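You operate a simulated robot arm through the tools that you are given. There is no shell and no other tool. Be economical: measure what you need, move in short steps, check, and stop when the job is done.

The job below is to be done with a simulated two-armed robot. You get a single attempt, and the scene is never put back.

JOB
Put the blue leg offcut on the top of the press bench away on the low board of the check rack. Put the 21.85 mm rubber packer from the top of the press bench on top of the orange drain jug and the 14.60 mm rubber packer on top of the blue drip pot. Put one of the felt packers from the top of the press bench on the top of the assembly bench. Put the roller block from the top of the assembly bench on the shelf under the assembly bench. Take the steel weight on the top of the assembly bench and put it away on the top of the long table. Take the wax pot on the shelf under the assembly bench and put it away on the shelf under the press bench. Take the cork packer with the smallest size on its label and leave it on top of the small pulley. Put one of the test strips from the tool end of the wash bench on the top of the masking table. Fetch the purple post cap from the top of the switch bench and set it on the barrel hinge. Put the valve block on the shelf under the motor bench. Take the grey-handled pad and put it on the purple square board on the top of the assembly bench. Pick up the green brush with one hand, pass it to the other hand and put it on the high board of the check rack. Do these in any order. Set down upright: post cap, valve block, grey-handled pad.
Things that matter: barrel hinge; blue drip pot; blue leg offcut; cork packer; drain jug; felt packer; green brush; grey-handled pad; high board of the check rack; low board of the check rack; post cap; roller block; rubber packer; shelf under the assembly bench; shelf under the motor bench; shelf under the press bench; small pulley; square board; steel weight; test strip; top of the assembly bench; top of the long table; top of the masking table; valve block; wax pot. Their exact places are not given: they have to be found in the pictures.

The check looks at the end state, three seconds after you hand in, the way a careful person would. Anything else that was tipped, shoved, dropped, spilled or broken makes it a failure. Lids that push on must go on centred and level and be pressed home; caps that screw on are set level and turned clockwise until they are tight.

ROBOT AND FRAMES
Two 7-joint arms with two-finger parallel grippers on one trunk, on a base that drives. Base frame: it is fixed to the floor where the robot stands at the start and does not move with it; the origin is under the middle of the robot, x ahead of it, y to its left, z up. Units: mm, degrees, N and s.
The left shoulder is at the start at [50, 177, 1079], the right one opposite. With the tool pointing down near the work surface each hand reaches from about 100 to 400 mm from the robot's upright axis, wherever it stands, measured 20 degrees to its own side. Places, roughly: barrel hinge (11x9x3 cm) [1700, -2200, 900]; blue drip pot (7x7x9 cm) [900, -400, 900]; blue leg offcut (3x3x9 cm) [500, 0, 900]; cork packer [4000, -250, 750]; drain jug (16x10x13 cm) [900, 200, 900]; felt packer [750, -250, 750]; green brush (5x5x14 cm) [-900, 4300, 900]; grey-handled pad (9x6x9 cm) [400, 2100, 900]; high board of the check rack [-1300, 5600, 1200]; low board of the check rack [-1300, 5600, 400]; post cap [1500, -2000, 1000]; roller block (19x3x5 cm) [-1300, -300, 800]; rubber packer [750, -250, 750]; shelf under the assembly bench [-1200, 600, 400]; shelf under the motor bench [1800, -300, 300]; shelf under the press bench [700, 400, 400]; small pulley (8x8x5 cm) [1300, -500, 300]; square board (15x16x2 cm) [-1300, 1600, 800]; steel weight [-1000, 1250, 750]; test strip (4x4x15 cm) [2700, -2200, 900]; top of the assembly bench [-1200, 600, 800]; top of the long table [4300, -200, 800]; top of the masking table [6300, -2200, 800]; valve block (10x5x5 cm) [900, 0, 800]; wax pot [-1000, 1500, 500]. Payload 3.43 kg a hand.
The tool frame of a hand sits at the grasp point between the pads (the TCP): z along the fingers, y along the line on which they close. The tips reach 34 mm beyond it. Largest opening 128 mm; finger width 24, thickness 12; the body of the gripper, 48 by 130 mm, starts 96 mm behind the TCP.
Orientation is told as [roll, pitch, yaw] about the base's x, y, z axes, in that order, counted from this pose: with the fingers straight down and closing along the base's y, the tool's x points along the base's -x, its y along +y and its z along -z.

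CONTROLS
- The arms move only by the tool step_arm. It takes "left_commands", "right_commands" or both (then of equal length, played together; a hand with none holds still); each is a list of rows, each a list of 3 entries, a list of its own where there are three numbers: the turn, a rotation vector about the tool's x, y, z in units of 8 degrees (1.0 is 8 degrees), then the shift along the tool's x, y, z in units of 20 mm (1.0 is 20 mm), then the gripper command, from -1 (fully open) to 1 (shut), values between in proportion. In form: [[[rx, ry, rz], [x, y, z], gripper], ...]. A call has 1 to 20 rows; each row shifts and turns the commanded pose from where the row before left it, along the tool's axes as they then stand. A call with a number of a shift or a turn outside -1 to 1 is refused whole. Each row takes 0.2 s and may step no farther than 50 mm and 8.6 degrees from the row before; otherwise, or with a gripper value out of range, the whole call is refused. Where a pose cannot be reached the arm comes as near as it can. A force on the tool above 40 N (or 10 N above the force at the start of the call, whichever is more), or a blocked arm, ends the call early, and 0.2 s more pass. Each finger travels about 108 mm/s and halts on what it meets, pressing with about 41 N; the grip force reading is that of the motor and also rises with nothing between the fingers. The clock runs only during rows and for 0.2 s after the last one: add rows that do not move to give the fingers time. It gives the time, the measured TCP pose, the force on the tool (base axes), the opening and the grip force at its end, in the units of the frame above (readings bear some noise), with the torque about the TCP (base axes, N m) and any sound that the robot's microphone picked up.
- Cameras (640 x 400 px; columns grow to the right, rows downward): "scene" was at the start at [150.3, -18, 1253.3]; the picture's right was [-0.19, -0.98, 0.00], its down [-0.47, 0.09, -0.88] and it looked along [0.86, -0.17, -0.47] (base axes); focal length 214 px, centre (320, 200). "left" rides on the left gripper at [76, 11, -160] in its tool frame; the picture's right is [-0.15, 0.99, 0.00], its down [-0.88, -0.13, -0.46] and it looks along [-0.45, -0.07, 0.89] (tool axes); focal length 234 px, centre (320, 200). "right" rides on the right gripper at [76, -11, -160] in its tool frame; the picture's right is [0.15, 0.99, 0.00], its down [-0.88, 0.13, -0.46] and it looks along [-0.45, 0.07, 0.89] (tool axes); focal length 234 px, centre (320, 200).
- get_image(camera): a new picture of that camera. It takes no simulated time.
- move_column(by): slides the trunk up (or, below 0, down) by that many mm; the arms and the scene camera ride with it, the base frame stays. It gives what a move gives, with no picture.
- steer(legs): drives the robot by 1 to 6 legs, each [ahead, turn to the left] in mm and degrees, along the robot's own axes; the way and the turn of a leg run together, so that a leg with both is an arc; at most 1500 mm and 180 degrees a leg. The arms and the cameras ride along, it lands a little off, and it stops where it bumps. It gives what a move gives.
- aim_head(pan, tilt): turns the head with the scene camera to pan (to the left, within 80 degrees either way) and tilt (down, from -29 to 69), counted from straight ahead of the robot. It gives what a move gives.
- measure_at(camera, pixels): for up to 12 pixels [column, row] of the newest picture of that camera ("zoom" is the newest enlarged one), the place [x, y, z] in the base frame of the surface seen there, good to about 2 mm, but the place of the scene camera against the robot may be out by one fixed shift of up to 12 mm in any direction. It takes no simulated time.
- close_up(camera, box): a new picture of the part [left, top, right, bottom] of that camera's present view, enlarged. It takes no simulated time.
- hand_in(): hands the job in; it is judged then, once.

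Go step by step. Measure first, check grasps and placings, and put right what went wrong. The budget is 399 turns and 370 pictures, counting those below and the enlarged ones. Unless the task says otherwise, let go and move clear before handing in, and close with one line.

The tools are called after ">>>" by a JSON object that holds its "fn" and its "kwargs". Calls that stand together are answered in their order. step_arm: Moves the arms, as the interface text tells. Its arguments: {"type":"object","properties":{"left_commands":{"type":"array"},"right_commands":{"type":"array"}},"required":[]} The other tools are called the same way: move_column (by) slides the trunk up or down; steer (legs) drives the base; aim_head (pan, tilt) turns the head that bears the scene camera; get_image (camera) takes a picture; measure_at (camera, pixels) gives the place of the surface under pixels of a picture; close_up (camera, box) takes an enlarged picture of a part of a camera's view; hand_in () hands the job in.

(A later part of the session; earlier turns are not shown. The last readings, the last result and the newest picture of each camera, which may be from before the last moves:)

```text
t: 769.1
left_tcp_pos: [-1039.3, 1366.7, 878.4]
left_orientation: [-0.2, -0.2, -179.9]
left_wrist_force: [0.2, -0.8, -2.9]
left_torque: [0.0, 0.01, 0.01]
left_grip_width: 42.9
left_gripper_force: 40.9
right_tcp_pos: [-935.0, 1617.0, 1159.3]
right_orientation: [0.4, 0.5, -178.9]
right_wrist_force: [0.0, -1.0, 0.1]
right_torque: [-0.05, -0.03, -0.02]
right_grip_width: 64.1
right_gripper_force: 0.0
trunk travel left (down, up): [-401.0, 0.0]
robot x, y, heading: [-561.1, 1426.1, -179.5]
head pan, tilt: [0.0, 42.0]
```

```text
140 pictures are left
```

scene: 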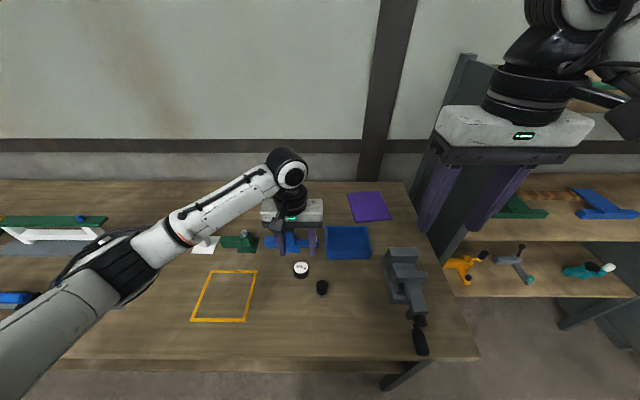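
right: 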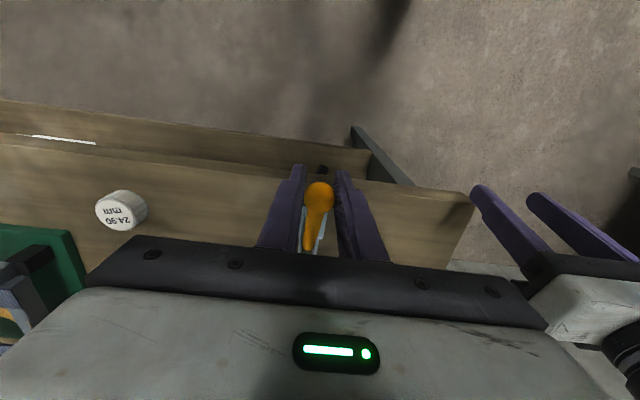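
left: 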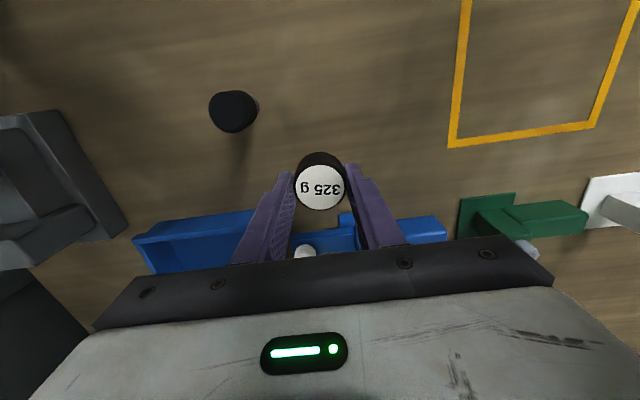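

The weight is held (2.9 N). I raise and retract the left hand, back off and lower the trunk for the wax pot.

>>> {"fn": "step_arm", "kwargs": {"left_commands": [[[0, 0, 0], [0, 0, -1], 1], [[0, 0, 0], [0, 0, -1], 1], [[0, 0, 0], [0, 0, -1], 1], [[0, 0, 0], [0, 0, -1], 1], [[0, 0, 0], [0, 0, -1], 1], [[0, 0, 0], [0, 0, -1], 1], [[0, 0, 0], [0, 0, -1], 1], [[0, 0, 0], [0, 0, -1], 1], [[0, 0, 0], [0, 0, -1], 1], [[0, 0, 0], [0, 0, -1], 1], [[0, 0, 0], [0.9, 0.75, -1], 1], [[0, 0, 0], [0.9, 0.75, -1], 1], [[0, 0, 0], [0.9, 0.75, -1], 1], [[0, 0, 0], [0.9, 0.75, -1], 1], [[0, 0, 0], [0.9, 0.75, 0], 1], [[0, 0, 0], [0, 0, 0], 1]]}}

>>> {"fn": "steer", "kwargs": {"legs": [[-360, 0]]}}

>>> {"fn": "move_column", "kwargs": {"by": -345}}

>>> {"fn": "aim_head", "kwargs": {"pan": -8, "tilt": 25}}

>>> {"fn": "get_image", "kwargs": {"camera": "scene"}}

```text
t: 772.5
left_tcp_pos: [-947.2, 1287.8, 1159.0]
left_orientation: [-0.4, -0.2, -179.9]
left_wrist_force: [-0.5, -0.5, -3.8]
left_torque: [-0.03, -0.02, -0.03]
left_grip_width: 42.8
left_gripper_force: 41.2
right_tcp_pos: [-934.6, 1616.9, 1159.6]
right_orientation: [0.4, 0.4, -178.9]
right_wrist_force: [-1.1, 0.1, 0.0]
right_torque: [-0.01, 0.0, 0.01]
right_grip_width: 63.9
right_gripper_force: 0.0
trunk travel left (down, up): [-401.0, 0.0]
robot x, y, heading: [-559.3, 1423.3, -179.4]
head pan, tilt: [0.0, 42.0]
```

```text
t: 774.8
left_tcp_pos: [-582.0, 1293.2, 1159.5]
left_orientation: [-0.2, -0.3, -179.9]
left_wrist_force: [-0.3, 0.2, -2.5]
left_torque: [-0.01, 0.0, 0.0]
left_grip_width: 42.7
left_gripper_force: 41.1
right_tcp_pos: [-568.7, 1621.2, 1159.2]
right_orientation: [0.6, 0.4, -178.9]
right_wrist_force: [0.3, 0.3, 0.4]
right_torque: [0.0, 0.01, 0.0]
right_grip_width: 64.0
right_gripper_force: 0.0
trunk travel left (down, up): [-401.0, 0.0]
robot x, y, heading: [-195.5, 1429.6, -179.4]
head pan, tilt: [0.0, 42.0]
```

```text
t: 778.2
left_tcp_pos: [-580.8, 1294.2, 815.2]
left_orientation: [-0.3, -0.2, -180.1]
left_wrist_force: [0.3, 0.5, -3.2]
left_torque: [0.03, 0.01, 0.0]
left_grip_width: 42.7
left_gripper_force: 40.8
right_tcp_pos: [-567.5, 1620.2, 814.2]
right_orientation: [0.4, 0.4, -178.9]
right_wrist_force: [0.5, 0.6, 0.4]
right_torque: [0.01, 0.0, -0.01]
right_grip_width: 64.1
right_gripper_force: 0.0
trunk travel left (down, up): [-56.0, 345.0]
robot x, y, heading: [-194.2, 1428.7, -179.4]
head pan, tilt: [0.0, 42.0]
```

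```text
t: 779.0
left_tcp_pos: [-581.4, 1293.9, 813.3]
left_orientation: [-0.4, -0.2, -180.0]
left_wrist_force: [-0.4, 0.0, -4.0]
left_torque: [0.01, 0.0, -0.01]
left_grip_width: 42.7
left_gripper_force: 41.0
right_tcp_pos: [-568.6, 1621.8, 814.8]
right_orientation: [0.4, 0.5, -178.9]
right_wrist_force: [-0.4, 0.1, -0.7]
right_torque: [-0.03, -0.02, 0.0]
right_grip_width: 64.0
right_gripper_force: 0.1
trunk travel left (down, up): [-56.0, 345.0]
robot x, y, heading: [-195.8, 1423.9, -179.1]
head pan, tilt: [-8.0, 25.0]
```

```text
139 pictures are left
```

scene: 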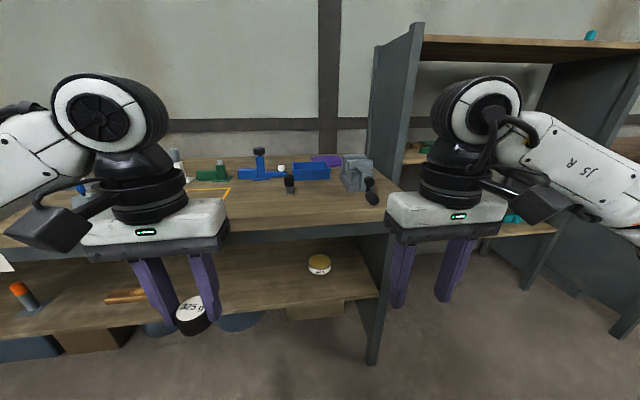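

I measure the pot, the end leg and shelf there.

>>> {"fn": "close_up", "kwargs": {"camera": "scene", "box": [290, 235, 390, 310]}}

>>> {"fn": "measure_at", "kwargs": {"camera": "scene", "pixels": [[319, 260], [309, 262], [329, 262], [319, 272], [319, 256], [372, 300], [365, 260], [340, 290], [319, 235], [319, 241], [379, 250]]}}

```text
5.33 times, centred on (340, 272) of scene
```

zoom: 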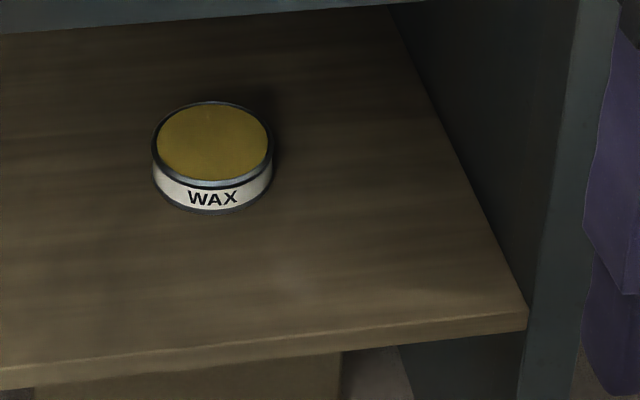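

```text
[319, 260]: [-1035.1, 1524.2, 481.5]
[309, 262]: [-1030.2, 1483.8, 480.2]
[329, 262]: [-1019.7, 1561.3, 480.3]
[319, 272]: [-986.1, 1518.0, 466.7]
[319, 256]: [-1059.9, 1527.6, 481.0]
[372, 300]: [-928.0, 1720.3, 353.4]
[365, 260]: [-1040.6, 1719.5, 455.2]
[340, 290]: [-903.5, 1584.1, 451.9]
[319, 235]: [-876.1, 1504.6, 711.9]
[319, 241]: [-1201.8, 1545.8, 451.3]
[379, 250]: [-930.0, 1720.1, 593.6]
```

The wax tin is Ø≈90, 30 mm high, centre about (-1033,1532). I'll take it with the right hand tilted 50°. I extend forward, tilt, then go down outside the bench.

>>> {"fn": "step_arm", "kwargs": {"right_commands": [[[0, 0, 0], [-0.95, 0.45, 0], -1], [[0, 0, 0], [-0.95, 0.45, 0], -1], [[0, 0, 0], [-0.95, 0.45, 0], -1], [[0, 0, 0], [-0.95, 0.45, 0], -1], [[0, 0, 0], [-0.95, 0.45, 0], -1], [[0, 0, 0], [-0.95, 0.45, 0], -1], [[0, 0, 0], [-0.95, 0.45, 0], -1], [[0, 0, 0], [-0.95, 0.45, 0], -1], [[0, 0, 0], [-0.95, 0.45, 0], -1], [[0, 0, 0], [-0.8, 0.45, 0], -1], [[0, -1, 0], [0, 0, 0], -1], [[0, -1, 0], [0, 0, 0], -1], [[0, -1, 0], [0, 0, 0], -1], [[0, -1, 0], [0, 0, 0], -1], [[0, -1, 0], [0, 0, 0], -1], [[0, -1, 0], [0, 0, 0], -1], [[0, -0.25, 0], [0, 0, 0], -1], [[0, 0, 0], [0, 0, 0], -1]]}}

>>> {"fn": "step_arm", "kwargs": {"right_commands": [[[0, 0, 0], [0.766, 0, 0.643], -1], [[0, 0, 0], [0.766, 0, 0.643], -1], [[0, 0, 0], [0.766, 0, 0.643], -1], [[0, 0, 0], [0.766, 0, 0.643], -1], [[0, 0, 0], [0.766, 0, 0.643], -1], [[0, 0, 0], [0.766, 0, 0.643], -1], [[0, 0, 0], [0.766, 0, 0.643], -1], [[0, 0, 0], [0.766, 0, 0.643], -1], [[0, 0, 0], [0.766, 0, 0.643], -1], [[0, 0, 0], [0.766, 0, 0.643], -1], [[0, 0, 0], [0.766, 0, 0.643], -1], [[0, 0, 0], [0.766, 0, 0.643], -1], [[0, 0, 0], [0.766, 0, 0.643], -1], [[0, 0, 0], [0.766, 0, 0.643], -1], [[0, 0, 0], [0.766, 0, 0.643], -1], [[0, 0, 0], [0, 0, 0], -1]]}}

>>> {"fn": "get_image", "kwargs": {"camera": "scene"}}

```text
t: 782.8
left_tcp_pos: [-581.2, 1292.8, 814.2]
left_orientation: [-0.3, -0.2, -180.0]
left_wrist_force: [-0.5, -1.0, -3.8]
left_torque: [-0.02, 0.0, 0.0]
left_grip_width: 42.6
left_gripper_force: 41.0
right_tcp_pos: [-752.5, 1527.8, 812.7]
right_orientation: [0.6, -49.7, -179.3]
right_wrist_force: [0.0, 0.4, 0.2]
right_torque: [-0.04, -0.01, 0.0]
right_grip_width: 128.2
right_gripper_force: 0.2
trunk travel left (down, up): [-56.0, 345.0]
robot x, y, heading: [-194.1, 1431.3, -179.5]
head pan, tilt: [-8.0, 25.0]
```

```text
t: 786.2
left_tcp_pos: [-581.3, 1292.5, 815.2]
left_orientation: [-0.4, -0.3, -179.9]
left_wrist_force: [0.1, 0.5, -2.9]
left_torque: [0.01, -0.01, 0.0]
left_grip_width: 42.5
left_gripper_force: 41.5
right_tcp_pos: [-752.9, 1525.2, 512.8]
right_orientation: [0.5, -49.6, -179.4]
right_wrist_force: [-0.5, -0.5, -0.6]
right_torque: [-0.01, 0.0, 0.02]
right_grip_width: 127.9
right_gripper_force: 0.1
trunk travel left (down, up): [-56.0, 345.0]
robot x, y, heading: [-197.5, 1428.0, -179.2]
head pan, tilt: [-8.0, 25.0]
```

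```text
137 pictures are left
```

scene: 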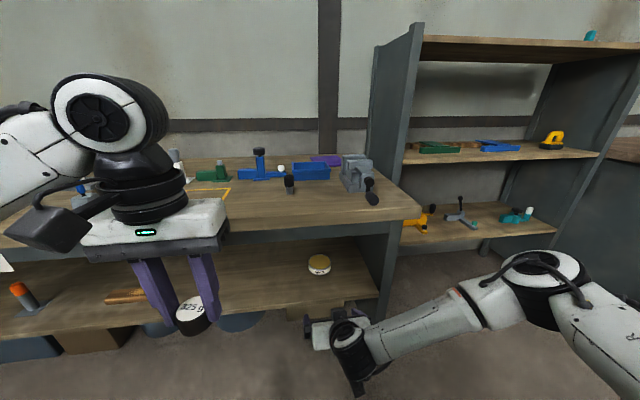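

That works with the elbow outside. I measure the wrist and forearm heights, and view the pot from the right hand.

>>> {"fn": "measure_at", "kwargs": {"camera": "scene", "pixels": [[345, 330], [360, 320], [375, 335], [400, 318], [430, 306], [460, 295], [490, 282], [530, 258]]}}

>>> {"fn": "get_image", "kwargs": {"camera": "right"}}

```text
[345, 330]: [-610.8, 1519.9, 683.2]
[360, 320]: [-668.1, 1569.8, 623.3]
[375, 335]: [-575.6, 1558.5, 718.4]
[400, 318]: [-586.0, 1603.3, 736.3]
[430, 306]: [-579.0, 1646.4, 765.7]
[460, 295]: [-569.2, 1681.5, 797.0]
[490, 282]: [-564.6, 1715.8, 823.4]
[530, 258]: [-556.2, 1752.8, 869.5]
```

```text
136 pictures are left
```

right: 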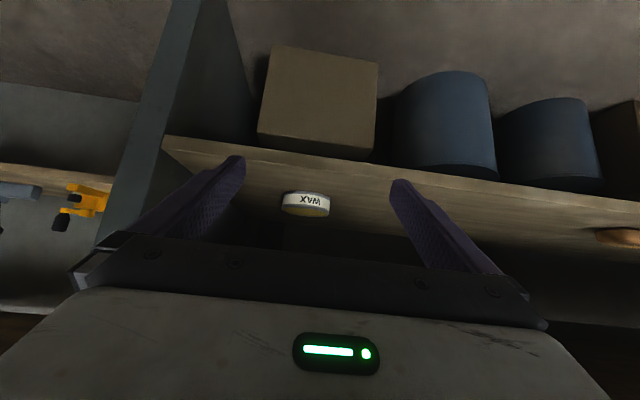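

The forearm would meet the bench edge head-on, so I'll come in obliquely (heading 145°) with more tilt and the trunk at its lowest. I set the arm and drive to the start of that line.

>>> {"fn": "step_arm", "kwargs": {"right_commands": [[[0, -0.65, 0], [0, 0, 0], -1], [[0, 0, 0], [-0.6, 0, 0.8], -1], [[0, 0, 0], [-0.6, 0, 0.8], -1], [[0, 0, 0], [-0.8, 0, -0.55], -1], [[0, 0, 0], [-0.8, 0, -0.55], -1], [[0, 0, 0], [-0.8, 0, -0.55], -1], [[0, 0, 0], [0, 0, 0], -1]]}}

>>> {"fn": "steer", "kwargs": {"legs": [[0, 78.8], [540, 0], [0, 180], [0, 65.5]]}}

>>> {"fn": "move_column", "kwargs": {"by": -55}}

>>> {"fn": "aim_head", "kwargs": {"pan": -15, "tilt": 28}}

>>> {"fn": "get_image", "kwargs": {"camera": "scene"}}

```text
t: 787.8
left_tcp_pos: [-582.1, 1293.1, 814.8]
left_orientation: [-0.4, -0.2, -180.1]
left_wrist_force: [-0.6, 0.0, -3.4]
left_torque: [0.01, 0.0, -0.01]
left_grip_width: 42.3
left_gripper_force: 41.2
right_tcp_pos: [-794.3, 1525.0, 574.7]
right_orientation: [0.7, -54.8, -179.5]
right_wrist_force: [0.1, -0.9, -1.0]
right_torque: [0.03, 0.01, -0.01]
right_grip_width: 128.3
right_gripper_force: 0.0
trunk travel left (down, up): [-56.0, 345.0]
robot x, y, heading: [-193.2, 1424.7, -179.2]
head pan, tilt: [-8.0, 25.0]
```

```text
t: 804.5
left_tcp_pos: [-686.0, 1018.3, 814.3]
left_orientation: [-0.3, -0.2, 145.6]
left_wrist_force: [-0.4, 0.1, -3.6]
left_torque: [-0.02, 0.0, -0.01]
left_grip_width: 42.3
left_gripper_force: 40.5
right_tcp_pos: [-728.7, 1329.2, 573.5]
right_orientation: [0.7, -54.8, 146.1]
right_wrist_force: [-0.1, -0.8, 0.3]
right_torque: [-0.01, -0.02, 0.03]
right_grip_width: 128.2
right_gripper_force: 0.1
trunk travel left (down, up): [-56.0, 345.0]
robot x, y, heading: [-291.0, 912.2, 146.2]
head pan, tilt: [-8.0, 25.0]
```

```text
t: 805.4
left_tcp_pos: [-683.9, 1018.3, 758.7]
left_orientation: [-0.2, -0.2, 145.5]
left_wrist_force: [0.0, 0.3, -3.9]
left_torque: [0.03, 0.02, 0.01]
left_grip_width: 42.4
left_gripper_force: 40.9
right_tcp_pos: [-728.1, 1328.7, 519.0]
right_orientation: [0.7, -54.7, 146.1]
right_wrist_force: [-0.4, 0.2, -0.2]
right_torque: [0.0, 0.0, 0.02]
right_grip_width: 128.1
right_gripper_force: 0.1
trunk travel left (down, up): [-1.0, 400.0]
robot x, y, heading: [-289.4, 909.9, 146.2]
head pan, tilt: [-8.0, 25.0]
```

```text
t: 806.1
left_tcp_pos: [-684.5, 1019.5, 759.0]
left_orientation: [-0.3, -0.2, 145.4]
left_wrist_force: [0.9, 0.2, -3.0]
left_torque: [0.0, -0.02, -0.02]
left_grip_width: 42.4
left_gripper_force: 40.3
right_tcp_pos: [-727.4, 1329.9, 518.7]
right_orientation: [0.8, -54.8, 146.0]
right_wrist_force: [0.7, -0.5, 0.5]
right_torque: [0.0, 0.07, -0.02]
right_grip_width: 128.0
right_gripper_force: 0.1
trunk travel left (down, up): [-1.0, 400.0]
robot x, y, heading: [-288.8, 908.6, 146.1]
head pan, tilt: [-15.0, 28.0]
```

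```text
135 pictures are left
```

scene: 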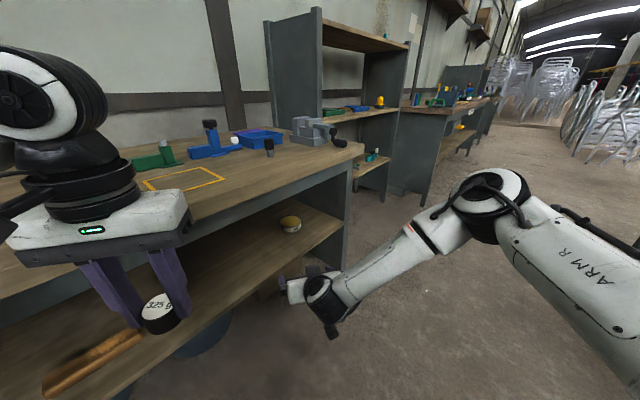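

The left hand must go above bench level before I drive in; I raise it 320 mm. I also measure the forearm and pot.

>>> {"fn": "step_arm", "kwargs": {"left_commands": [[[0, 0, 0], [0, 0, -1], 1], [[0, 0, 0], [0, 0, -1], 1], [[0, 0, 0], [0, 0, -1], 1], [[0, 0, 0], [0, 0, -1], 1], [[0, 0, 0], [0, 0, -1], 1], [[0, 0, 0], [0, 0, -1], 1], [[0, 0, 0], [0, 0, -1], 1], [[0, 0, 0], [0, 0, -1], 1], [[0, 0, 0], [0, 0, -1], 1], [[0, 0, 0], [0, 0, -1], 1], [[0, 0, 0], [0, 0, -1], 1], [[0, 0, 0], [0, 0, -1], 1], [[0, 0, 0], [0, 0, -1], 1], [[0, 0, 0], [0, 0, -1], 1], [[0, 0, 0], [0, 0, -1], 1], [[0, 0, 0], [0, 0, -1], 1]]}}

>>> {"fn": "measure_at", "kwargs": {"camera": "scene", "pixels": [[320, 290], [330, 285], [345, 275], [370, 262], [400, 240], [430, 215], [460, 195], [490, 180], [290, 220], [281, 222], [300, 222]]}}

>>> {"fn": "get_image", "kwargs": {"camera": "right"}}

```text
t: 809.5
left_tcp_pos: [-678.1, 1008.3, 1034.8]
left_orientation: [-0.3, -0.4, 145.5]
left_wrist_force: [-0.7, 0.9, -4.8]
left_torque: [-0.01, 0.03, 0.0]
left_grip_width: 42.4
left_gripper_force: 40.7
left hand out of reach, approached as far as the arm can: row 14, 15, 16
right_tcp_pos: [-729.5, 1329.3, 518.6]
right_orientation: [0.7, -54.9, 146.2]
right_wrist_force: [-0.5, -0.3, -0.3]
right_torque: [0.01, 0.01, 0.03]
right_grip_width: 128.0
right_gripper_force: 0.1
trunk travel left (down, up): [-1.0, 400.0]
robot x, y, heading: [-288.9, 917.7, 146.2]
head pan, tilt: [-15.0, 28.0]
```

```text
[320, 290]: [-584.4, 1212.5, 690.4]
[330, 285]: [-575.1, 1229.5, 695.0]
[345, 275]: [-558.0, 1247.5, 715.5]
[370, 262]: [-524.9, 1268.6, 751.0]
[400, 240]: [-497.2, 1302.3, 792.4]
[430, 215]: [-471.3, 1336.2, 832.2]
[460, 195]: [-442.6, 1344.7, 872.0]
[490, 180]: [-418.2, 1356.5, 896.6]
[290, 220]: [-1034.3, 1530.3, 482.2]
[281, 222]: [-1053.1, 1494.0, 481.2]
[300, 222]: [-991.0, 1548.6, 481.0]
```

```text
134 pictures are left
```

right: 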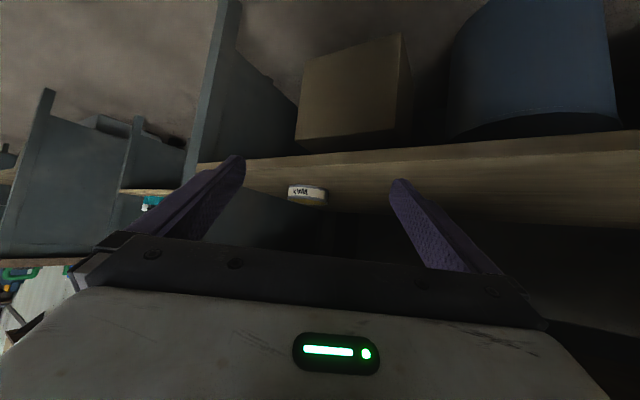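

I measure the pot from the right camera to line up the fingers.

>>> {"fn": "close_up", "kwargs": {"camera": "right", "box": [270, 165, 350, 225]}}

>>> {"fn": "measure_at", "kwargs": {"camera": "zoom", "pixels": [[295, 230], [150, 190], [440, 200], [295, 190], [295, 250], [160, 230], [430, 250]]}}

```text
6.67 times, centred on (310, 195) of right
```

zoom: 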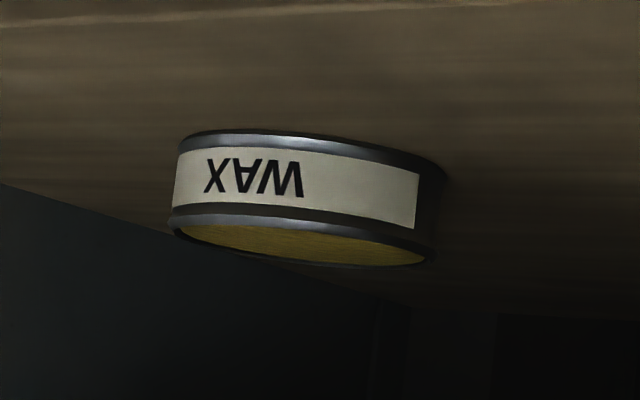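

```text
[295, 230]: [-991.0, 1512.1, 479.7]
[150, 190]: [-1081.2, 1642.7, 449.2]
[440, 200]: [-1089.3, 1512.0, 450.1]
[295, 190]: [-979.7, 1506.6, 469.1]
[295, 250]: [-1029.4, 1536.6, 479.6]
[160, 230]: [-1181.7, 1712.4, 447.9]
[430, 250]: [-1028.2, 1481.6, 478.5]
```

Pot centre ≈ (-1021,1530). I lower the hand 21 mm, shift it 5 mm right, and drive in 325 mm.

>>> {"fn": "step_arm", "kwargs": {"right_commands": [[[0, 0, 0], [0.86, -0.25, 0.6], -1], [[0, 0, 0], [0, 0, 0], -1]]}}

>>> {"fn": "steer", "kwargs": {"legs": [[325, 0]]}}

>>> {"fn": "get_image", "kwargs": {"camera": "right"}}

>>> {"fn": "get_image", "kwargs": {"camera": "scene"}}

```text
t: 810.1
left_tcp_pos: [-678.0, 1008.1, 1037.2]
left_orientation: [-0.3, -0.3, 145.5]
left_wrist_force: [-0.2, 0.0, -2.7]
left_torque: [-0.03, 0.01, 0.0]
left_grip_width: 42.4
left_gripper_force: 41.0
right_tcp_pos: [-725.1, 1333.4, 496.3]
right_orientation: [0.6, -54.9, 146.2]
right_wrist_force: [-0.1, -0.5, 0.0]
right_torque: [0.05, 0.01, 0.01]
right_grip_width: 127.9
right_gripper_force: 0.0
trunk travel left (down, up): [-1.0, 400.0]
robot x, y, heading: [-288.6, 912.2, 145.9]
head pan, tilt: [-15.0, 28.0]
```

```text
t: 812.3
left_tcp_pos: [-946.2, 1187.8, 1034.9]
left_orientation: [-0.3, -0.4, 145.6]
left_wrist_force: [0.3, -0.5, -3.3]
left_torque: [0.02, 0.01, 0.03]
left_grip_width: 42.5
left_gripper_force: 40.8
right_tcp_pos: [-993.7, 1512.0, 497.4]
right_orientation: [0.7, -54.8, 146.3]
right_wrist_force: [-0.1, -0.8, 0.0]
right_torque: [0.02, 0.0, -0.01]
right_grip_width: 128.2
right_gripper_force: 0.0
trunk travel left (down, up): [-1.0, 400.0]
robot x, y, heading: [-555.4, 1092.7, 146.1]
head pan, tilt: [-15.0, 28.0]
```

```text
132 pictures are left
```

right: 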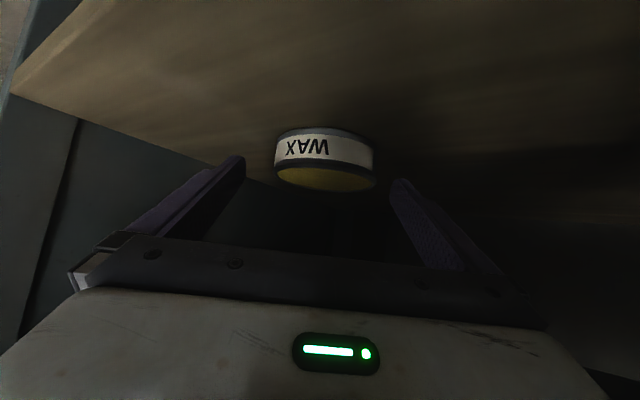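

```text
131 pictures are left
```

scene: 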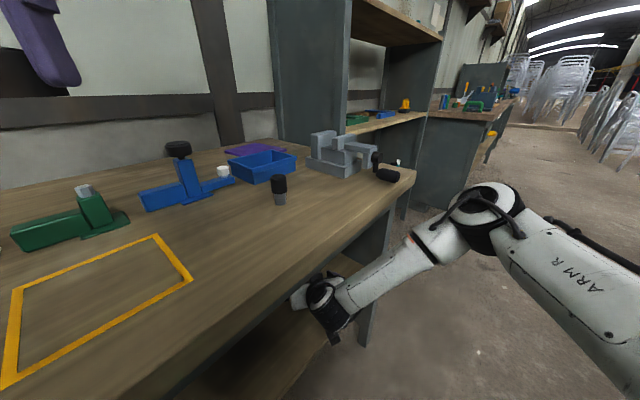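

No contact. I measure the pot relative to the fingers.

>>> {"fn": "measure_at", "kwargs": {"camera": "right", "pixels": [[326, 145], [326, 172], [326, 185], [280, 165], [375, 170], [300, 180], [350, 185]]}}

```text
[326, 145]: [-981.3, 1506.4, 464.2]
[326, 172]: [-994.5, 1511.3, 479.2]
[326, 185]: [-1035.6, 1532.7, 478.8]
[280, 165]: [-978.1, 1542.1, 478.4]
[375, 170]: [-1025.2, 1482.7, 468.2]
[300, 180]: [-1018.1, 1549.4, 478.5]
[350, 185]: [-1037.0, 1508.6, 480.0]
```

The pot's centre is 20 mm ahead of the TCP, well centred sideways. I lower 13 mm so that the tips sit beside it, and close.

>>> {"fn": "step_arm", "kwargs": {"right_commands": [[[0, 0, 0], [0.26, 0, 0.18], -1], [[0, 0, 0], [0.26, 0, 0.18], -1], [[0, 0, 0], [0, 0, 0], -1], [[0, 0, 0], [0, 0, 0], 1], [[0, 0, 0], [0, 0, 0], 1], [[0, 0, 0], [0, 0, 0], 1], [[0, 0, 0], [0, 0, 0], 1]]}}

>>> {"fn": "get_image", "kwargs": {"camera": "right"}}

```text
t: 813.9
left_tcp_pos: [-946.3, 1186.7, 1036.0]
left_orientation: [-0.4, -0.4, 145.7]
left_wrist_force: [0.1, 0.5, -3.4]
left_torque: [0.02, 0.0, 0.04]
left_grip_width: 42.5
left_gripper_force: 41.1
right_tcp_pos: [-993.2, 1513.3, 485.7]
right_orientation: [0.7, -54.8, 146.1]
right_wrist_force: [-0.8, 0.5, 0.6]
right_torque: [0.08, 0.03, 0.01]
right_grip_width: 88.1
right_gripper_force: 41.3
trunk travel left (down, up): [-1.0, 400.0]
robot x, y, heading: [-555.7, 1093.0, 146.2]
head pan, tilt: [-15.0, 28.0]
```

```text
130 pictures are left
```

right: 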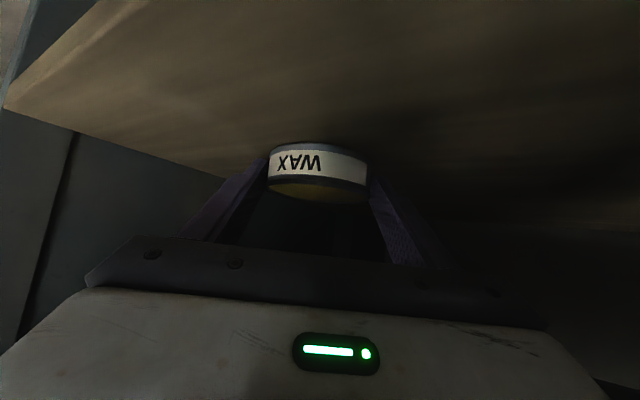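

Gripped at 88 mm. I lift 14 mm and check that it stays level.

>>> {"fn": "step_arm", "kwargs": {"right_commands": [[[0, 0, 0], [-0.29, 0, -0.2], 1], [[0, 0, 0], [-0.29, 0, -0.2], 1], [[0, 0, 0], [0, 0, 0], 1]]}}

>>> {"fn": "get_image", "kwargs": {"camera": "right"}}

>>> {"fn": "measure_at", "kwargs": {"camera": "right", "pixels": [[318, 160], [318, 183], [318, 200], [290, 190], [350, 192]]}}

```text
t: 814.7
left_tcp_pos: [-945.6, 1188.4, 1035.7]
left_orientation: [-0.4, -0.3, 145.6]
left_wrist_force: [-0.3, 0.8, -3.0]
left_torque: [0.02, -0.03, -0.03]
left_grip_width: 42.3
left_gripper_force: 40.9
right_tcp_pos: [-994.5, 1513.7, 499.0]
right_orientation: [0.6, -54.8, 146.2]
right_wrist_force: [-0.2, 0.1, -0.9]
right_torque: [-0.03, 0.0, 0.01]
right_grip_width: 88.3
right_gripper_force: 41.4
trunk travel left (down, up): [-1.0, 400.0]
robot x, y, heading: [-554.3, 1096.0, 146.0]
head pan, tilt: [-15.0, 28.0]
```

```text
129 pictures are left
```

right: 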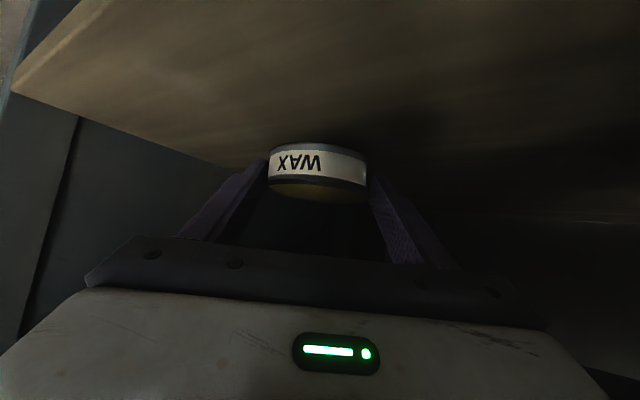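

```text
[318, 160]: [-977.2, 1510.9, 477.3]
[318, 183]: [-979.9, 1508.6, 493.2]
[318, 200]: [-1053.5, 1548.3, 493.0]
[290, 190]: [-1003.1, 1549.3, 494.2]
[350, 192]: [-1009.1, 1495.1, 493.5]
```

It is held level. I back out, turn the open way round, and drive to the press bench front.

>>> {"fn": "steer", "kwargs": {"legs": [[-350, 0], [0, -180], [0, -56], [960, 0], [0, 90]]}}

>>> {"fn": "aim_head", "kwargs": {"pan": -10, "tilt": 25}}

>>> {"fn": "get_image", "kwargs": {"camera": "scene"}}

```text
t: 835.2
left_tcp_pos: [139.5, 91.8, 1035.3]
left_orientation: [-0.4, -0.3, 2.1]
left_wrist_force: [-0.5, 0.4, -2.8]
left_torque: [0.04, 0.01, 0.01]
left_grip_width: 42.4
left_gripper_force: 42.2
right_tcp_pos: [370.5, -143.4, 499.2]
right_orientation: [0.7, -54.9, 2.6]
right_wrist_force: [-0.4, 0.1, -1.0]
right_torque: [-0.01, 0.02, -0.03]
right_grip_width: 87.9
right_gripper_force: 40.5
trunk travel left (down, up): [-1.0, 400.0]
robot x, y, heading: [-232.7, -64.0, 2.8]
head pan, tilt: [-15.0, 28.0]
```

```text
t: 835.8
left_tcp_pos: [139.0, 92.1, 1035.3]
left_orientation: [-0.2, -0.3, 2.1]
left_wrist_force: [-0.8, 0.0, -3.9]
left_torque: [-0.01, 0.01, -0.02]
left_grip_width: 42.5
left_gripper_force: 41.2
right_tcp_pos: [370.3, -142.3, 498.3]
right_orientation: [0.7, -54.8, 2.7]
right_wrist_force: [0.3, 0.4, -1.0]
right_torque: [0.03, 0.03, -0.03]
right_grip_width: 88.2
right_gripper_force: 40.8
trunk travel left (down, up): [-1.0, 400.0]
robot x, y, heading: [-230.5, -63.1, 2.7]
head pan, tilt: [-10.0, 25.0]
```

```text
128 pictures are left
```

scene: 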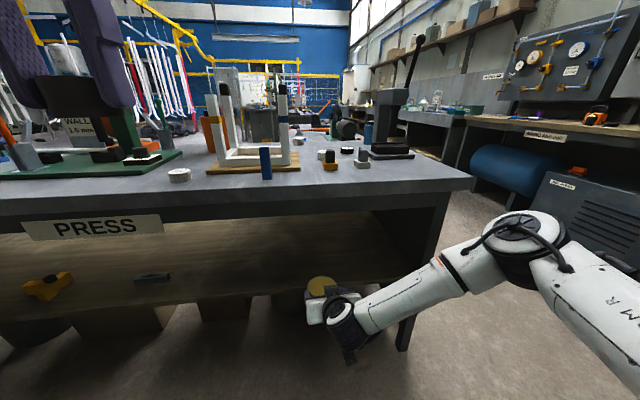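

The shelf to the right of the label is free. I measure its edge, the apron bottom and my forearm.

>>> {"fn": "measure_at", "kwargs": {"camera": "scene", "pixels": [[250, 285], [250, 292], [250, 275], [330, 275], [260, 205], [260, 212], [330, 205], [345, 295], [365, 302], [400, 280], [440, 255], [470, 235]]}}

```text
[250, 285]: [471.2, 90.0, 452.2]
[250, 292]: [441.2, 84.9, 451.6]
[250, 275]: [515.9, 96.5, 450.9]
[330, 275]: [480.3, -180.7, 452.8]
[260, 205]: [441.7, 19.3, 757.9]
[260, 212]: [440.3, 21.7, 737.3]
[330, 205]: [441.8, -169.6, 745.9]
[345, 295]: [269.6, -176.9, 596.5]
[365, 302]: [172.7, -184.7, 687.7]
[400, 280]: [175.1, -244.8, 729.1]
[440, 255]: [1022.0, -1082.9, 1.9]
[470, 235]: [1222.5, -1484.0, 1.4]
```

Shelf edge is x≈440, z 451. I drive in 125 mm and lower the pot to contact.

>>> {"fn": "steer", "kwargs": {"legs": [[128, 0]]}}

>>> {"fn": "step_arm", "kwargs": {"right_commands": [[[0, 0, 0], [0.25, 0, 0.17], 1], [[0, 0, 0], [0.12, 0, 0.09], 1], [[0, 0, 0], [0, 0, 0], 1]]}}

>>> {"fn": "step_arm", "kwargs": {"right_commands": [[[0, 0, 0], [0.08, 0, 0.06], 1], [[0, 0, 0], [0, 0, 0], 1]]}}

```text
t: 837.1
left_tcp_pos: [264.2, 97.1, 1035.0]
left_orientation: [-0.4, -0.3, 2.0]
left_wrist_force: [-1.4, 0.5, -3.4]
left_torque: [-0.01, 0.01, -0.01]
left_grip_width: 42.2
left_gripper_force: 40.9
right_tcp_pos: [497.1, -135.4, 498.3]
right_orientation: [0.6, -54.8, 2.7]
right_wrist_force: [0.5, 0.0, -1.0]
right_torque: [-0.01, 0.03, 0.01]
right_grip_width: 87.9
right_gripper_force: 41.1
trunk travel left (down, up): [-1.0, 400.0]
robot x, y, heading: [-103.0, -57.4, 2.7]
head pan, tilt: [-10.0, 25.0]
```

```text
t: 837.9
left_tcp_pos: [264.9, 97.7, 1035.0]
left_orientation: [-0.4, -0.4, 2.1]
left_wrist_force: [-0.2, -0.2, -2.2]
left_torque: [0.02, 0.02, -0.01]
left_grip_width: 42.2
left_gripper_force: 40.5
right_tcp_pos: [494.9, -135.9, 490.2]
right_orientation: [0.7, -54.8, 2.7]
right_wrist_force: [-0.3, 0.3, -0.6]
right_torque: [0.02, -0.01, -0.03]
right_grip_width: 88.1
right_gripper_force: 41.5
trunk travel left (down, up): [-1.0, 400.0]
robot x, y, heading: [-108.2, -61.6, 2.8]
head pan, tilt: [-10.0, 25.0]
```

```text
t: 838.5
left_tcp_pos: [263.9, 96.8, 1034.8]
left_orientation: [-0.4, -0.4, 2.0]
left_wrist_force: [0.0, 0.3, -2.4]
left_torque: [0.03, 0.02, -0.02]
left_grip_width: 42.4
left_gripper_force: 40.8
right_tcp_pos: [495.5, -135.0, 488.6]
right_orientation: [0.7, -54.8, 2.7]
right_wrist_force: [-0.2, 0.2, -0.1]
right_torque: [0.01, 0.03, 0.01]
right_grip_width: 88.3
right_gripper_force: 40.7
trunk travel left (down, up): [-1.0, 400.0]
robot x, y, heading: [-103.8, -52.2, 2.8]
head pan, tilt: [-10.0, 25.0]
```

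>>> {"fn": "step_arm", "kwargs": {"right_commands": [[[0, 0, 0], [0.12, 0, 0.085], 1], [[0, 0, 0], [0, 0, 0], 1]]}}

>>> {"fn": "get_image", "kwargs": {"camera": "right"}}

>>> {"fn": "measure_at", "kwargs": {"camera": "right", "pixels": [[318, 160], [318, 183], [318, 195], [318, 130]]}}

```text
t: 839.1
left_tcp_pos: [264.4, 97.4, 1034.9]
left_orientation: [-0.3, -0.4, 2.2]
left_wrist_force: [0.6, 0.5, -3.0]
left_torque: [0.0, 0.0, -0.03]
left_grip_width: 42.1
left_gripper_force: 41.2
right_tcp_pos: [496.8, -134.2, 484.9]
right_orientation: [0.8, -54.8, 2.8]
right_wrist_force: [-1.6, 0.7, -1.3]
right_torque: [-0.03, 0.02, 0.04]
right_grip_width: 88.2
right_gripper_force: 41.3
trunk travel left (down, up): [-1.0, 400.0]
robot x, y, heading: [-105.3, -59.2, 2.6]
head pan, tilt: [-10.0, 25.0]
```

```text
127 pictures are left
```

right: 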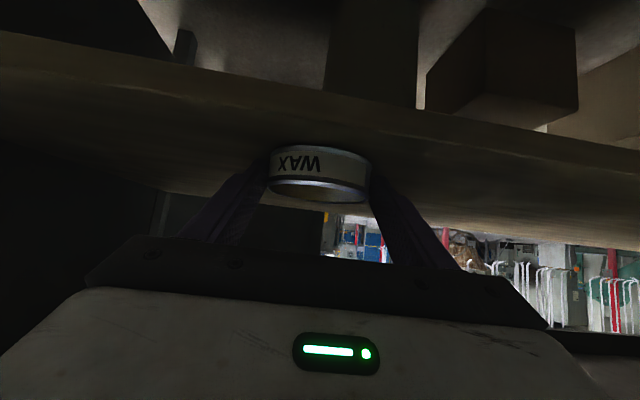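

```text
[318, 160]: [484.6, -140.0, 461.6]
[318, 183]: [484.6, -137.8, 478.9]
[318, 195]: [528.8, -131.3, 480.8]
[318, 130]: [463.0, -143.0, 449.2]
```

The pot's bottom is at shelf level. I open and back straight out.

>>> {"fn": "step_arm", "kwargs": {"right_commands": [[[0, 0, 0], [0.03, 0, 0.02], 1], [[0, 0, 0], [0, 0, 0], -0.5], [[0, 0, 0], [0, 0, 0], -0.9], [[0, 0, 0], [0, 0, 0], -0.9], [[0, 0, 0], [-0.2, 0, -0.14], -0.9], [[0, 0, 0], [0, 0, 0], -0.9]]}}

>>> {"fn": "steer", "kwargs": {"legs": [[-230, 0]]}}

>>> {"fn": "get_image", "kwargs": {"camera": "scene"}}

```text
t: 840.5
left_tcp_pos: [262.4, 99.1, 1035.5]
left_orientation: [-0.3, -0.4, 2.1]
left_wrist_force: [0.1, -0.1, -2.5]
left_torque: [0.01, 0.02, 0.0]
left_grip_width: 42.3
left_gripper_force: 41.1
right_tcp_pos: [495.8, -134.5, 488.5]
right_orientation: [0.7, -54.8, 2.6]
right_wrist_force: [-0.5, 0.5, -0.2]
right_torque: [0.0, -0.03, -0.01]
right_grip_width: 121.5
right_gripper_force: 0.1
trunk travel left (down, up): [-1.0, 400.0]
robot x, y, heading: [-109.2, -56.8, 2.4]
head pan, tilt: [-10.0, 25.0]
```

```text
t: 842.2
left_tcp_pos: [38.6, 85.0, 1034.7]
left_orientation: [-0.4, -0.4, 1.9]
left_wrist_force: [-0.7, 0.1, -3.7]
left_torque: [0.0, 0.03, -0.01]
left_grip_width: 42.4
left_gripper_force: 41.2
right_tcp_pos: [268.5, -147.7, 489.5]
right_orientation: [0.7, -54.8, 2.5]
right_wrist_force: [0.1, -0.3, 0.0]
right_torque: [-0.02, 0.02, 0.01]
right_grip_width: 121.6
right_gripper_force: 0.1
trunk travel left (down, up): [-1.0, 400.0]
robot x, y, heading: [-331.6, -67.3, 2.3]
head pan, tilt: [-10.0, 25.0]
```

```text
126 pictures are left
```

scene: 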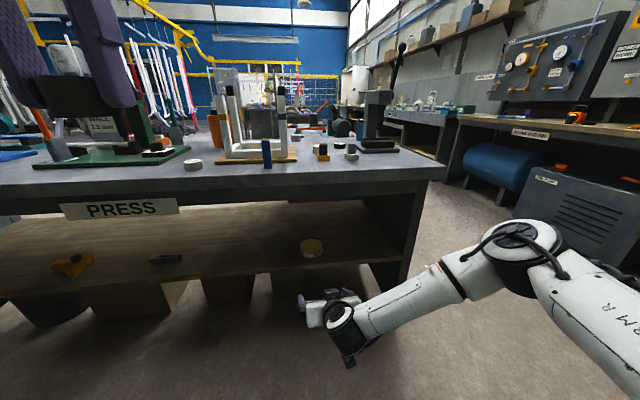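

The wax pot is on the press bench's shelf at (311,248). I bring the right arm up and upright, and raise the trunk for the trip with the weight.

>>> {"fn": "step_arm", "kwargs": {"right_commands": [[[0, 0, 0], [-0.819, 0, -0.574], 0], [[0, 0, 0], [-0.819, 0, -0.574], 0], [[0, 0, 0], [-0.819, 0, -0.574], 0], [[0, 0, 0], [-0.819, 0, -0.574], 0], [[0, 0, 0], [-0.819, 0, -0.574], 0], [[0, 0, 0], [-0.819, 0, -0.574], 0], [[0, 0, 0], [-0.819, 0, -0.574], 0], [[0, 0, 0], [-0.819, 0, -0.574], 0], [[0, 0, 0], [-0.819, 0, -0.574], 0], [[0, 0, 0], [-0.819, 0, -0.574], 0], [[0, 1, 0], [0, 0, 0], 0], [[0, 1, 0], [0, 0, 0], 0], [[0, 1, 0], [0, 0, 0], 0], [[0, 1, 0], [0, 0, 0], 0], [[0, 1, 0], [0, 0, 0], 0], [[0, 1, 0], [0.3, 0, 0], 0], [[0, 0.85, 0], [0.5, 0, -0.5], 0], [[0, 0, 0], [1, 0, -0.5], 0], [[0, 0, 0], [1, 0, -0.5], 0], [[0, 0, 0], [1, 0, -0.5], 0]]}}

>>> {"fn": "move_column", "kwargs": {"by": 400}}

>>> {"fn": "step_arm", "kwargs": {"right_commands": [[[0, 0, 0], [1, -0.3, 0], 0], [[0, 0, 0], [1, -0.3, 0], 0], [[0, 0, 0], [1, -0.3, 0], 0], [[0, 0, 0], [1, -0.3, 0], 0], [[0, 0, 0], [1, -0.3, 0], 0], [[0, 0, 0], [1, -0.3, 0], 0], [[0, 0, 0], [1, -0.3, 0], 0], [[0, 0, 0], [1, 0, 0], 0]], "left_commands": [[[0, 0, 0], [0, 0, 1], 1], [[0, 0, 0], [0, 0, 1], 1], [[0, 0, 0], [0, 0, 1], 1], [[0, 0, 0], [0, 0, 1], 1], [[0, 0, 0], [0, 0, 1], 1], [[0, 0, 0], [0, 0, 1], 1], [[0, 0, 0], [0, 0, 1], 1], [[0, 0, 0], [0, 0, 1], 1]]}}

>>> {"fn": "get_image", "kwargs": {"camera": "scene"}}

```text
t: 846.4
left_tcp_pos: [38.3, 85.9, 1035.5]
left_orientation: [-0.3, -0.2, 1.9]
left_wrist_force: [1.2, 0.3, -3.5]
left_torque: [-0.02, 0.03, 0.01]
left_grip_width: 42.7
left_gripper_force: 40.1
right_tcp_pos: [192.2, -155.5, 726.1]
right_orientation: [0.4, 0.0, 3.0]
right_wrist_force: [-0.3, 0.1, -0.2]
right_torque: [0.0, 0.0, -0.03]
right_grip_width: 64.0
right_gripper_force: 0.0
trunk travel left (down, up): [-1.0, 400.0]
robot x, y, heading: [-335.2, -62.2, 2.8]
head pan, tilt: [-10.0, 25.0]
```

```text
t: 850.3
left_tcp_pos: [38.1, 85.9, 1436.0]
left_orientation: [-0.4, -0.3, 1.9]
left_wrist_force: [0.3, 0.2, -3.4]
left_torque: [0.01, -0.01, 0.03]
left_grip_width: 42.5
left_gripper_force: 41.5
right_tcp_pos: [193.7, -154.9, 1125.9]
right_orientation: [0.4, 0.0, 3.2]
right_wrist_force: [-0.2, -0.5, 0.0]
right_torque: [0.03, -0.03, 0.01]
right_grip_width: 64.0
right_gripper_force: 0.1
trunk travel left (down, up): [-401.0, 0.0]
robot x, y, heading: [-332.7, -67.5, 2.4]
head pan, tilt: [-10.0, 25.0]
```

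```text
t: 852.1
left_tcp_pos: [38.5, 86.0, 1275.1]
left_orientation: [-0.4, -0.5, 2.0]
left_wrist_force: [0.4, 0.7, -3.9]
left_torque: [-0.02, 0.01, 0.01]
left_grip_width: 42.5
left_gripper_force: 40.9
right_tcp_pos: [35.5, -206.0, 1127.8]
right_orientation: [0.3, 0.0, 3.1]
right_wrist_force: [0.1, -0.1, 0.3]
right_torque: [0.02, 0.0, 0.04]
right_grip_width: 64.2
right_gripper_force: 0.0
trunk travel left (down, up): [-401.0, 0.0]
robot x, y, heading: [-331.2, -65.4, 2.6]
head pan, tilt: [-10.0, 25.0]
```

```text
125 pictures are left
```

scene: 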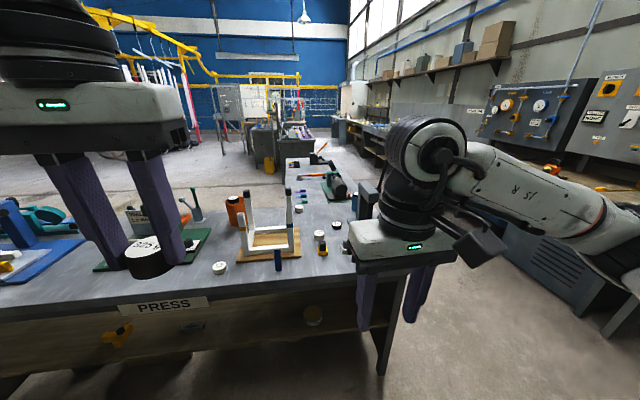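

I carry the weight: south to the lane at y≈-1490, then east.

>>> {"fn": "steer", "kwargs": {"legs": [[0, -92.6], [1425, 0], [0, 90], [1500, 0], [1500, 0], [1500, 0]]}}

```text
t: 887.8
left_tcp_pos: [4548.4, -1390.0, 1274.1]
left_orientation: [-0.4, -0.4, -1.3]
left_wrist_force: [0.5, 0.2, -3.7]
left_torque: [0.0, 0.03, 0.01]
left_grip_width: 42.4
left_gripper_force: 41.1
right_tcp_pos: [4527.7, -1680.5, 1126.7]
right_orientation: [0.4, 0.0, -0.1]
right_wrist_force: [0.8, 0.1, -1.5]
right_torque: [-0.01, 0.03, 0.03]
right_grip_width: 64.2
right_gripper_force: 0.1
trunk travel left (down, up): [-401.0, 0.0]
robot x, y, heading: [4169.3, -1522.3, -0.7]
head pan, tilt: [-10.0, 25.0]
```

>>> {"fn": "steer", "kwargs": {"legs": [[470, 0.7], [0, 90], [500, 0]]}}

>>> {"fn": "aim_head", "kwargs": {"pan": 5, "tilt": 30}}

>>> {"fn": "get_image", "kwargs": {"camera": "scene"}}

```text
t: 897.0
left_tcp_pos: [4501.6, -640.1, 1274.1]
left_orientation: [-0.3, -0.4, 90.0]
left_wrist_force: [-0.2, 0.0, -3.5]
left_torque: [0.0, 0.03, 0.0]
left_grip_width: 42.4
left_gripper_force: 40.8
right_tcp_pos: [4793.0, -655.5, 1126.3]
right_orientation: [0.4, 0.0, 91.0]
right_wrist_force: [0.4, 0.8, -0.8]
right_torque: [-0.01, 0.03, -0.01]
right_grip_width: 64.1
right_gripper_force: 0.0
trunk travel left (down, up): [-401.0, 0.0]
robot x, y, heading: [4640.1, -1020.7, 90.4]
head pan, tilt: [-10.0, 25.0]
```

```text
t: 897.8
left_tcp_pos: [4500.3, -642.1, 1274.7]
left_orientation: [-0.5, -0.4, 90.0]
left_wrist_force: [-0.3, 0.3, -3.0]
left_torque: [-0.05, -0.02, -0.02]
left_grip_width: 42.5
left_gripper_force: 40.8
right_tcp_pos: [4793.0, -655.4, 1128.0]
right_orientation: [0.4, 0.0, 91.0]
right_wrist_force: [-0.2, 0.6, 0.1]
right_torque: [0.01, -0.01, 0.03]
right_grip_width: 64.1
right_gripper_force: 0.1
trunk travel left (down, up): [-401.0, 0.0]
robot x, y, heading: [4641.6, -1020.6, 90.7]
head pan, tilt: [5.0, 30.0]
```

```text
124 pictures are left
```

scene: 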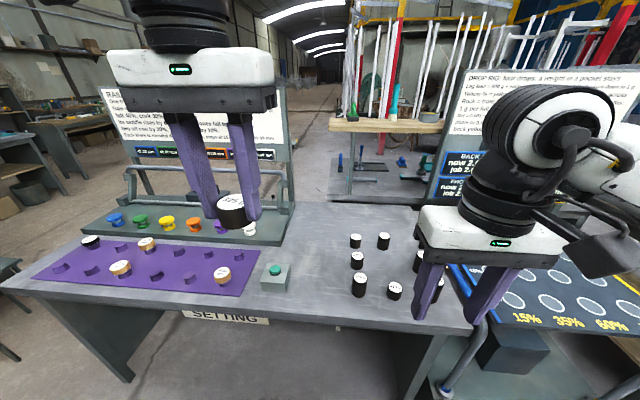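

The other weights stand at the right end; free table shows at about (315,275). I measure.

>>> {"fn": "measure_at", "kwargs": {"camera": "scene", "pixels": [[315, 275], [315, 295], [315, 245], [275, 275], [292, 285], [357, 262], [360, 285], [355, 238], [320, 320]]}}

```text
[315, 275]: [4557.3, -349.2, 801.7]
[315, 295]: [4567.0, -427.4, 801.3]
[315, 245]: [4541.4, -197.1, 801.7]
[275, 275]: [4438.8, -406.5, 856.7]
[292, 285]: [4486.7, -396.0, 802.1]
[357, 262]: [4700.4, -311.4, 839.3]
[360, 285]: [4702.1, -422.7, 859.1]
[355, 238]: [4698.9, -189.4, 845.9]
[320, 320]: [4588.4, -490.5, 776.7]
```

The spot (4565,-360) is free. I advance 240 mm and lower the weight there.

>>> {"fn": "steer", "kwargs": {"legs": [[240, 0]]}}

>>> {"fn": "step_arm", "kwargs": {"left_commands": [[[0, 0, 0], [-0.5, -0.8, 1], 1], [[0, 0, 0], [-0.5, -0.8, 1], 1], [[0, 0, 0], [-0.5, -0.8, 1], 1], [[0, 0, 0], [-0.3, -0.8, 1], 1], [[0, 0, 0], [0, 0, 1], 1], [[0, 0, 0], [0, 0, 1], 1], [[0, 0, 0], [0, 0, 1], 1], [[0, 0, 0], [0, 0, 1], 1], [[0, 0, 0], [0, 0, 1], 1], [[0, 0, 0], [0, 0, 1], 1], [[0, 0, 0], [0, 0, 1], 1], [[0, 0, 0], [0, 0, 1], 1], [[0, 0, 0], [0, 0, 1], 1], [[0, 0, 0], [0, 0, 1], 1], [[0, 0, 0], [0, 0, 1], 1], [[0, 0, 0], [0, 0, 1], 1], [[0, 0, 0], [0, 0, 0], 1]]}}

>>> {"fn": "get_image", "kwargs": {"camera": "left"}}

```text
t: 899.6
left_tcp_pos: [4498.3, -399.5, 1275.1]
left_orientation: [-0.4, -0.4, 89.9]
left_wrist_force: [0.9, -0.3, -2.8]
left_torque: [-0.06, -0.01, 0.0]
left_grip_width: 42.2
left_gripper_force: 40.9
right_tcp_pos: [4791.7, -414.6, 1127.1]
right_orientation: [0.4, -0.1, 91.1]
right_wrist_force: [-0.1, -0.2, -0.7]
right_torque: [0.02, -0.01, -0.03]
right_grip_width: 64.0
right_gripper_force: 0.1
trunk travel left (down, up): [-401.0, 0.0]
robot x, y, heading: [4638.8, -776.8, 90.5]
head pan, tilt: [5.0, 30.0]
```

```text
t: 903.2
left_tcp_pos: [4565.9, -365.1, 955.6]
left_orientation: [-0.4, -0.3, 89.9]
left_wrist_force: [-0.2, 0.6, -2.6]
left_torque: [-0.01, -0.02, -0.01]
left_grip_width: 42.2
left_gripper_force: 40.8
right_tcp_pos: [4790.5, -413.6, 1127.9]
right_orientation: [0.5, 0.0, 91.2]
right_wrist_force: [-0.4, 0.2, -0.8]
right_torque: [0.02, -0.02, -0.02]
right_grip_width: 64.1
right_gripper_force: 0.0
trunk travel left (down, up): [-401.0, 0.0]
robot x, y, heading: [4641.9, -779.4, 90.4]
head pan, tilt: [5.0, 30.0]
```

```text
123 pictures are left
```

left: 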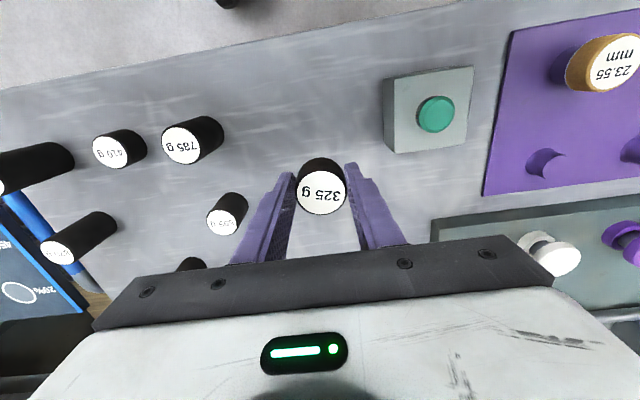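

The spot below is clear. I lower 116 mm and creep to contact, then release.

>>> {"fn": "step_arm", "kwargs": {"left_commands": [[[0, 0, 0], [0, 0, 1], 1], [[0, 0, 0], [0, 0, 1], 1], [[0, 0, 0], [0, 0, 1], 1], [[0, 0, 0], [0, 0, 1], 1], [[0, 0, 0], [0, 0, 1], 1], [[0, 0, 0], [0, 0, 0.8], 1], [[0, 0, 0], [0, 0, 0], 1]]}}

>>> {"fn": "step_arm", "kwargs": {"left_commands": [[[0, 0, 0], [0, 0, 0.08], 1], [[0, 0, 0], [0, 0, 0], 1]]}}

```text
t: 904.8
left_tcp_pos: [4565.6, -363.4, 840.0]
left_orientation: [-0.5, -0.4, 89.9]
left_wrist_force: [-1.0, -1.2, 6.1]
left_torque: [-0.05, 0.14, -0.01]
left_grip_width: 42.4
left_gripper_force: 41.2
right_tcp_pos: [4790.5, -416.3, 1126.4]
right_orientation: [0.3, -0.1, 91.1]
right_wrist_force: [-0.6, 0.4, 0.2]
right_torque: [0.01, -0.03, -0.02]
right_grip_width: 64.4
right_gripper_force: 0.0
trunk travel left (down, up): [-401.0, 0.0]
robot x, y, heading: [4638.9, -779.9, 90.5]
head pan, tilt: [5.0, 30.0]
```

```text
t: 905.4
left_tcp_pos: [4565.8, -363.3, 840.3]
left_orientation: [-0.4, -0.6, 89.9]
left_wrist_force: [-3.0, -4.0, 21.9]
left_torque: [-0.31, 0.52, 0.01]
left_grip_width: 42.4
left_gripper_force: 40.9
right_tcp_pos: [4791.1, -417.4, 1128.4]
right_orientation: [0.4, -0.1, 91.1]
right_wrist_force: [1.1, -0.7, 0.0]
right_torque: [0.01, -0.02, 0.04]
right_grip_width: 63.7
right_gripper_force: 0.0
trunk travel left (down, up): [-401.0, 0.0]
robot x, y, heading: [4639.4, -777.0, 90.4]
head pan, tilt: [5.0, 30.0]
```

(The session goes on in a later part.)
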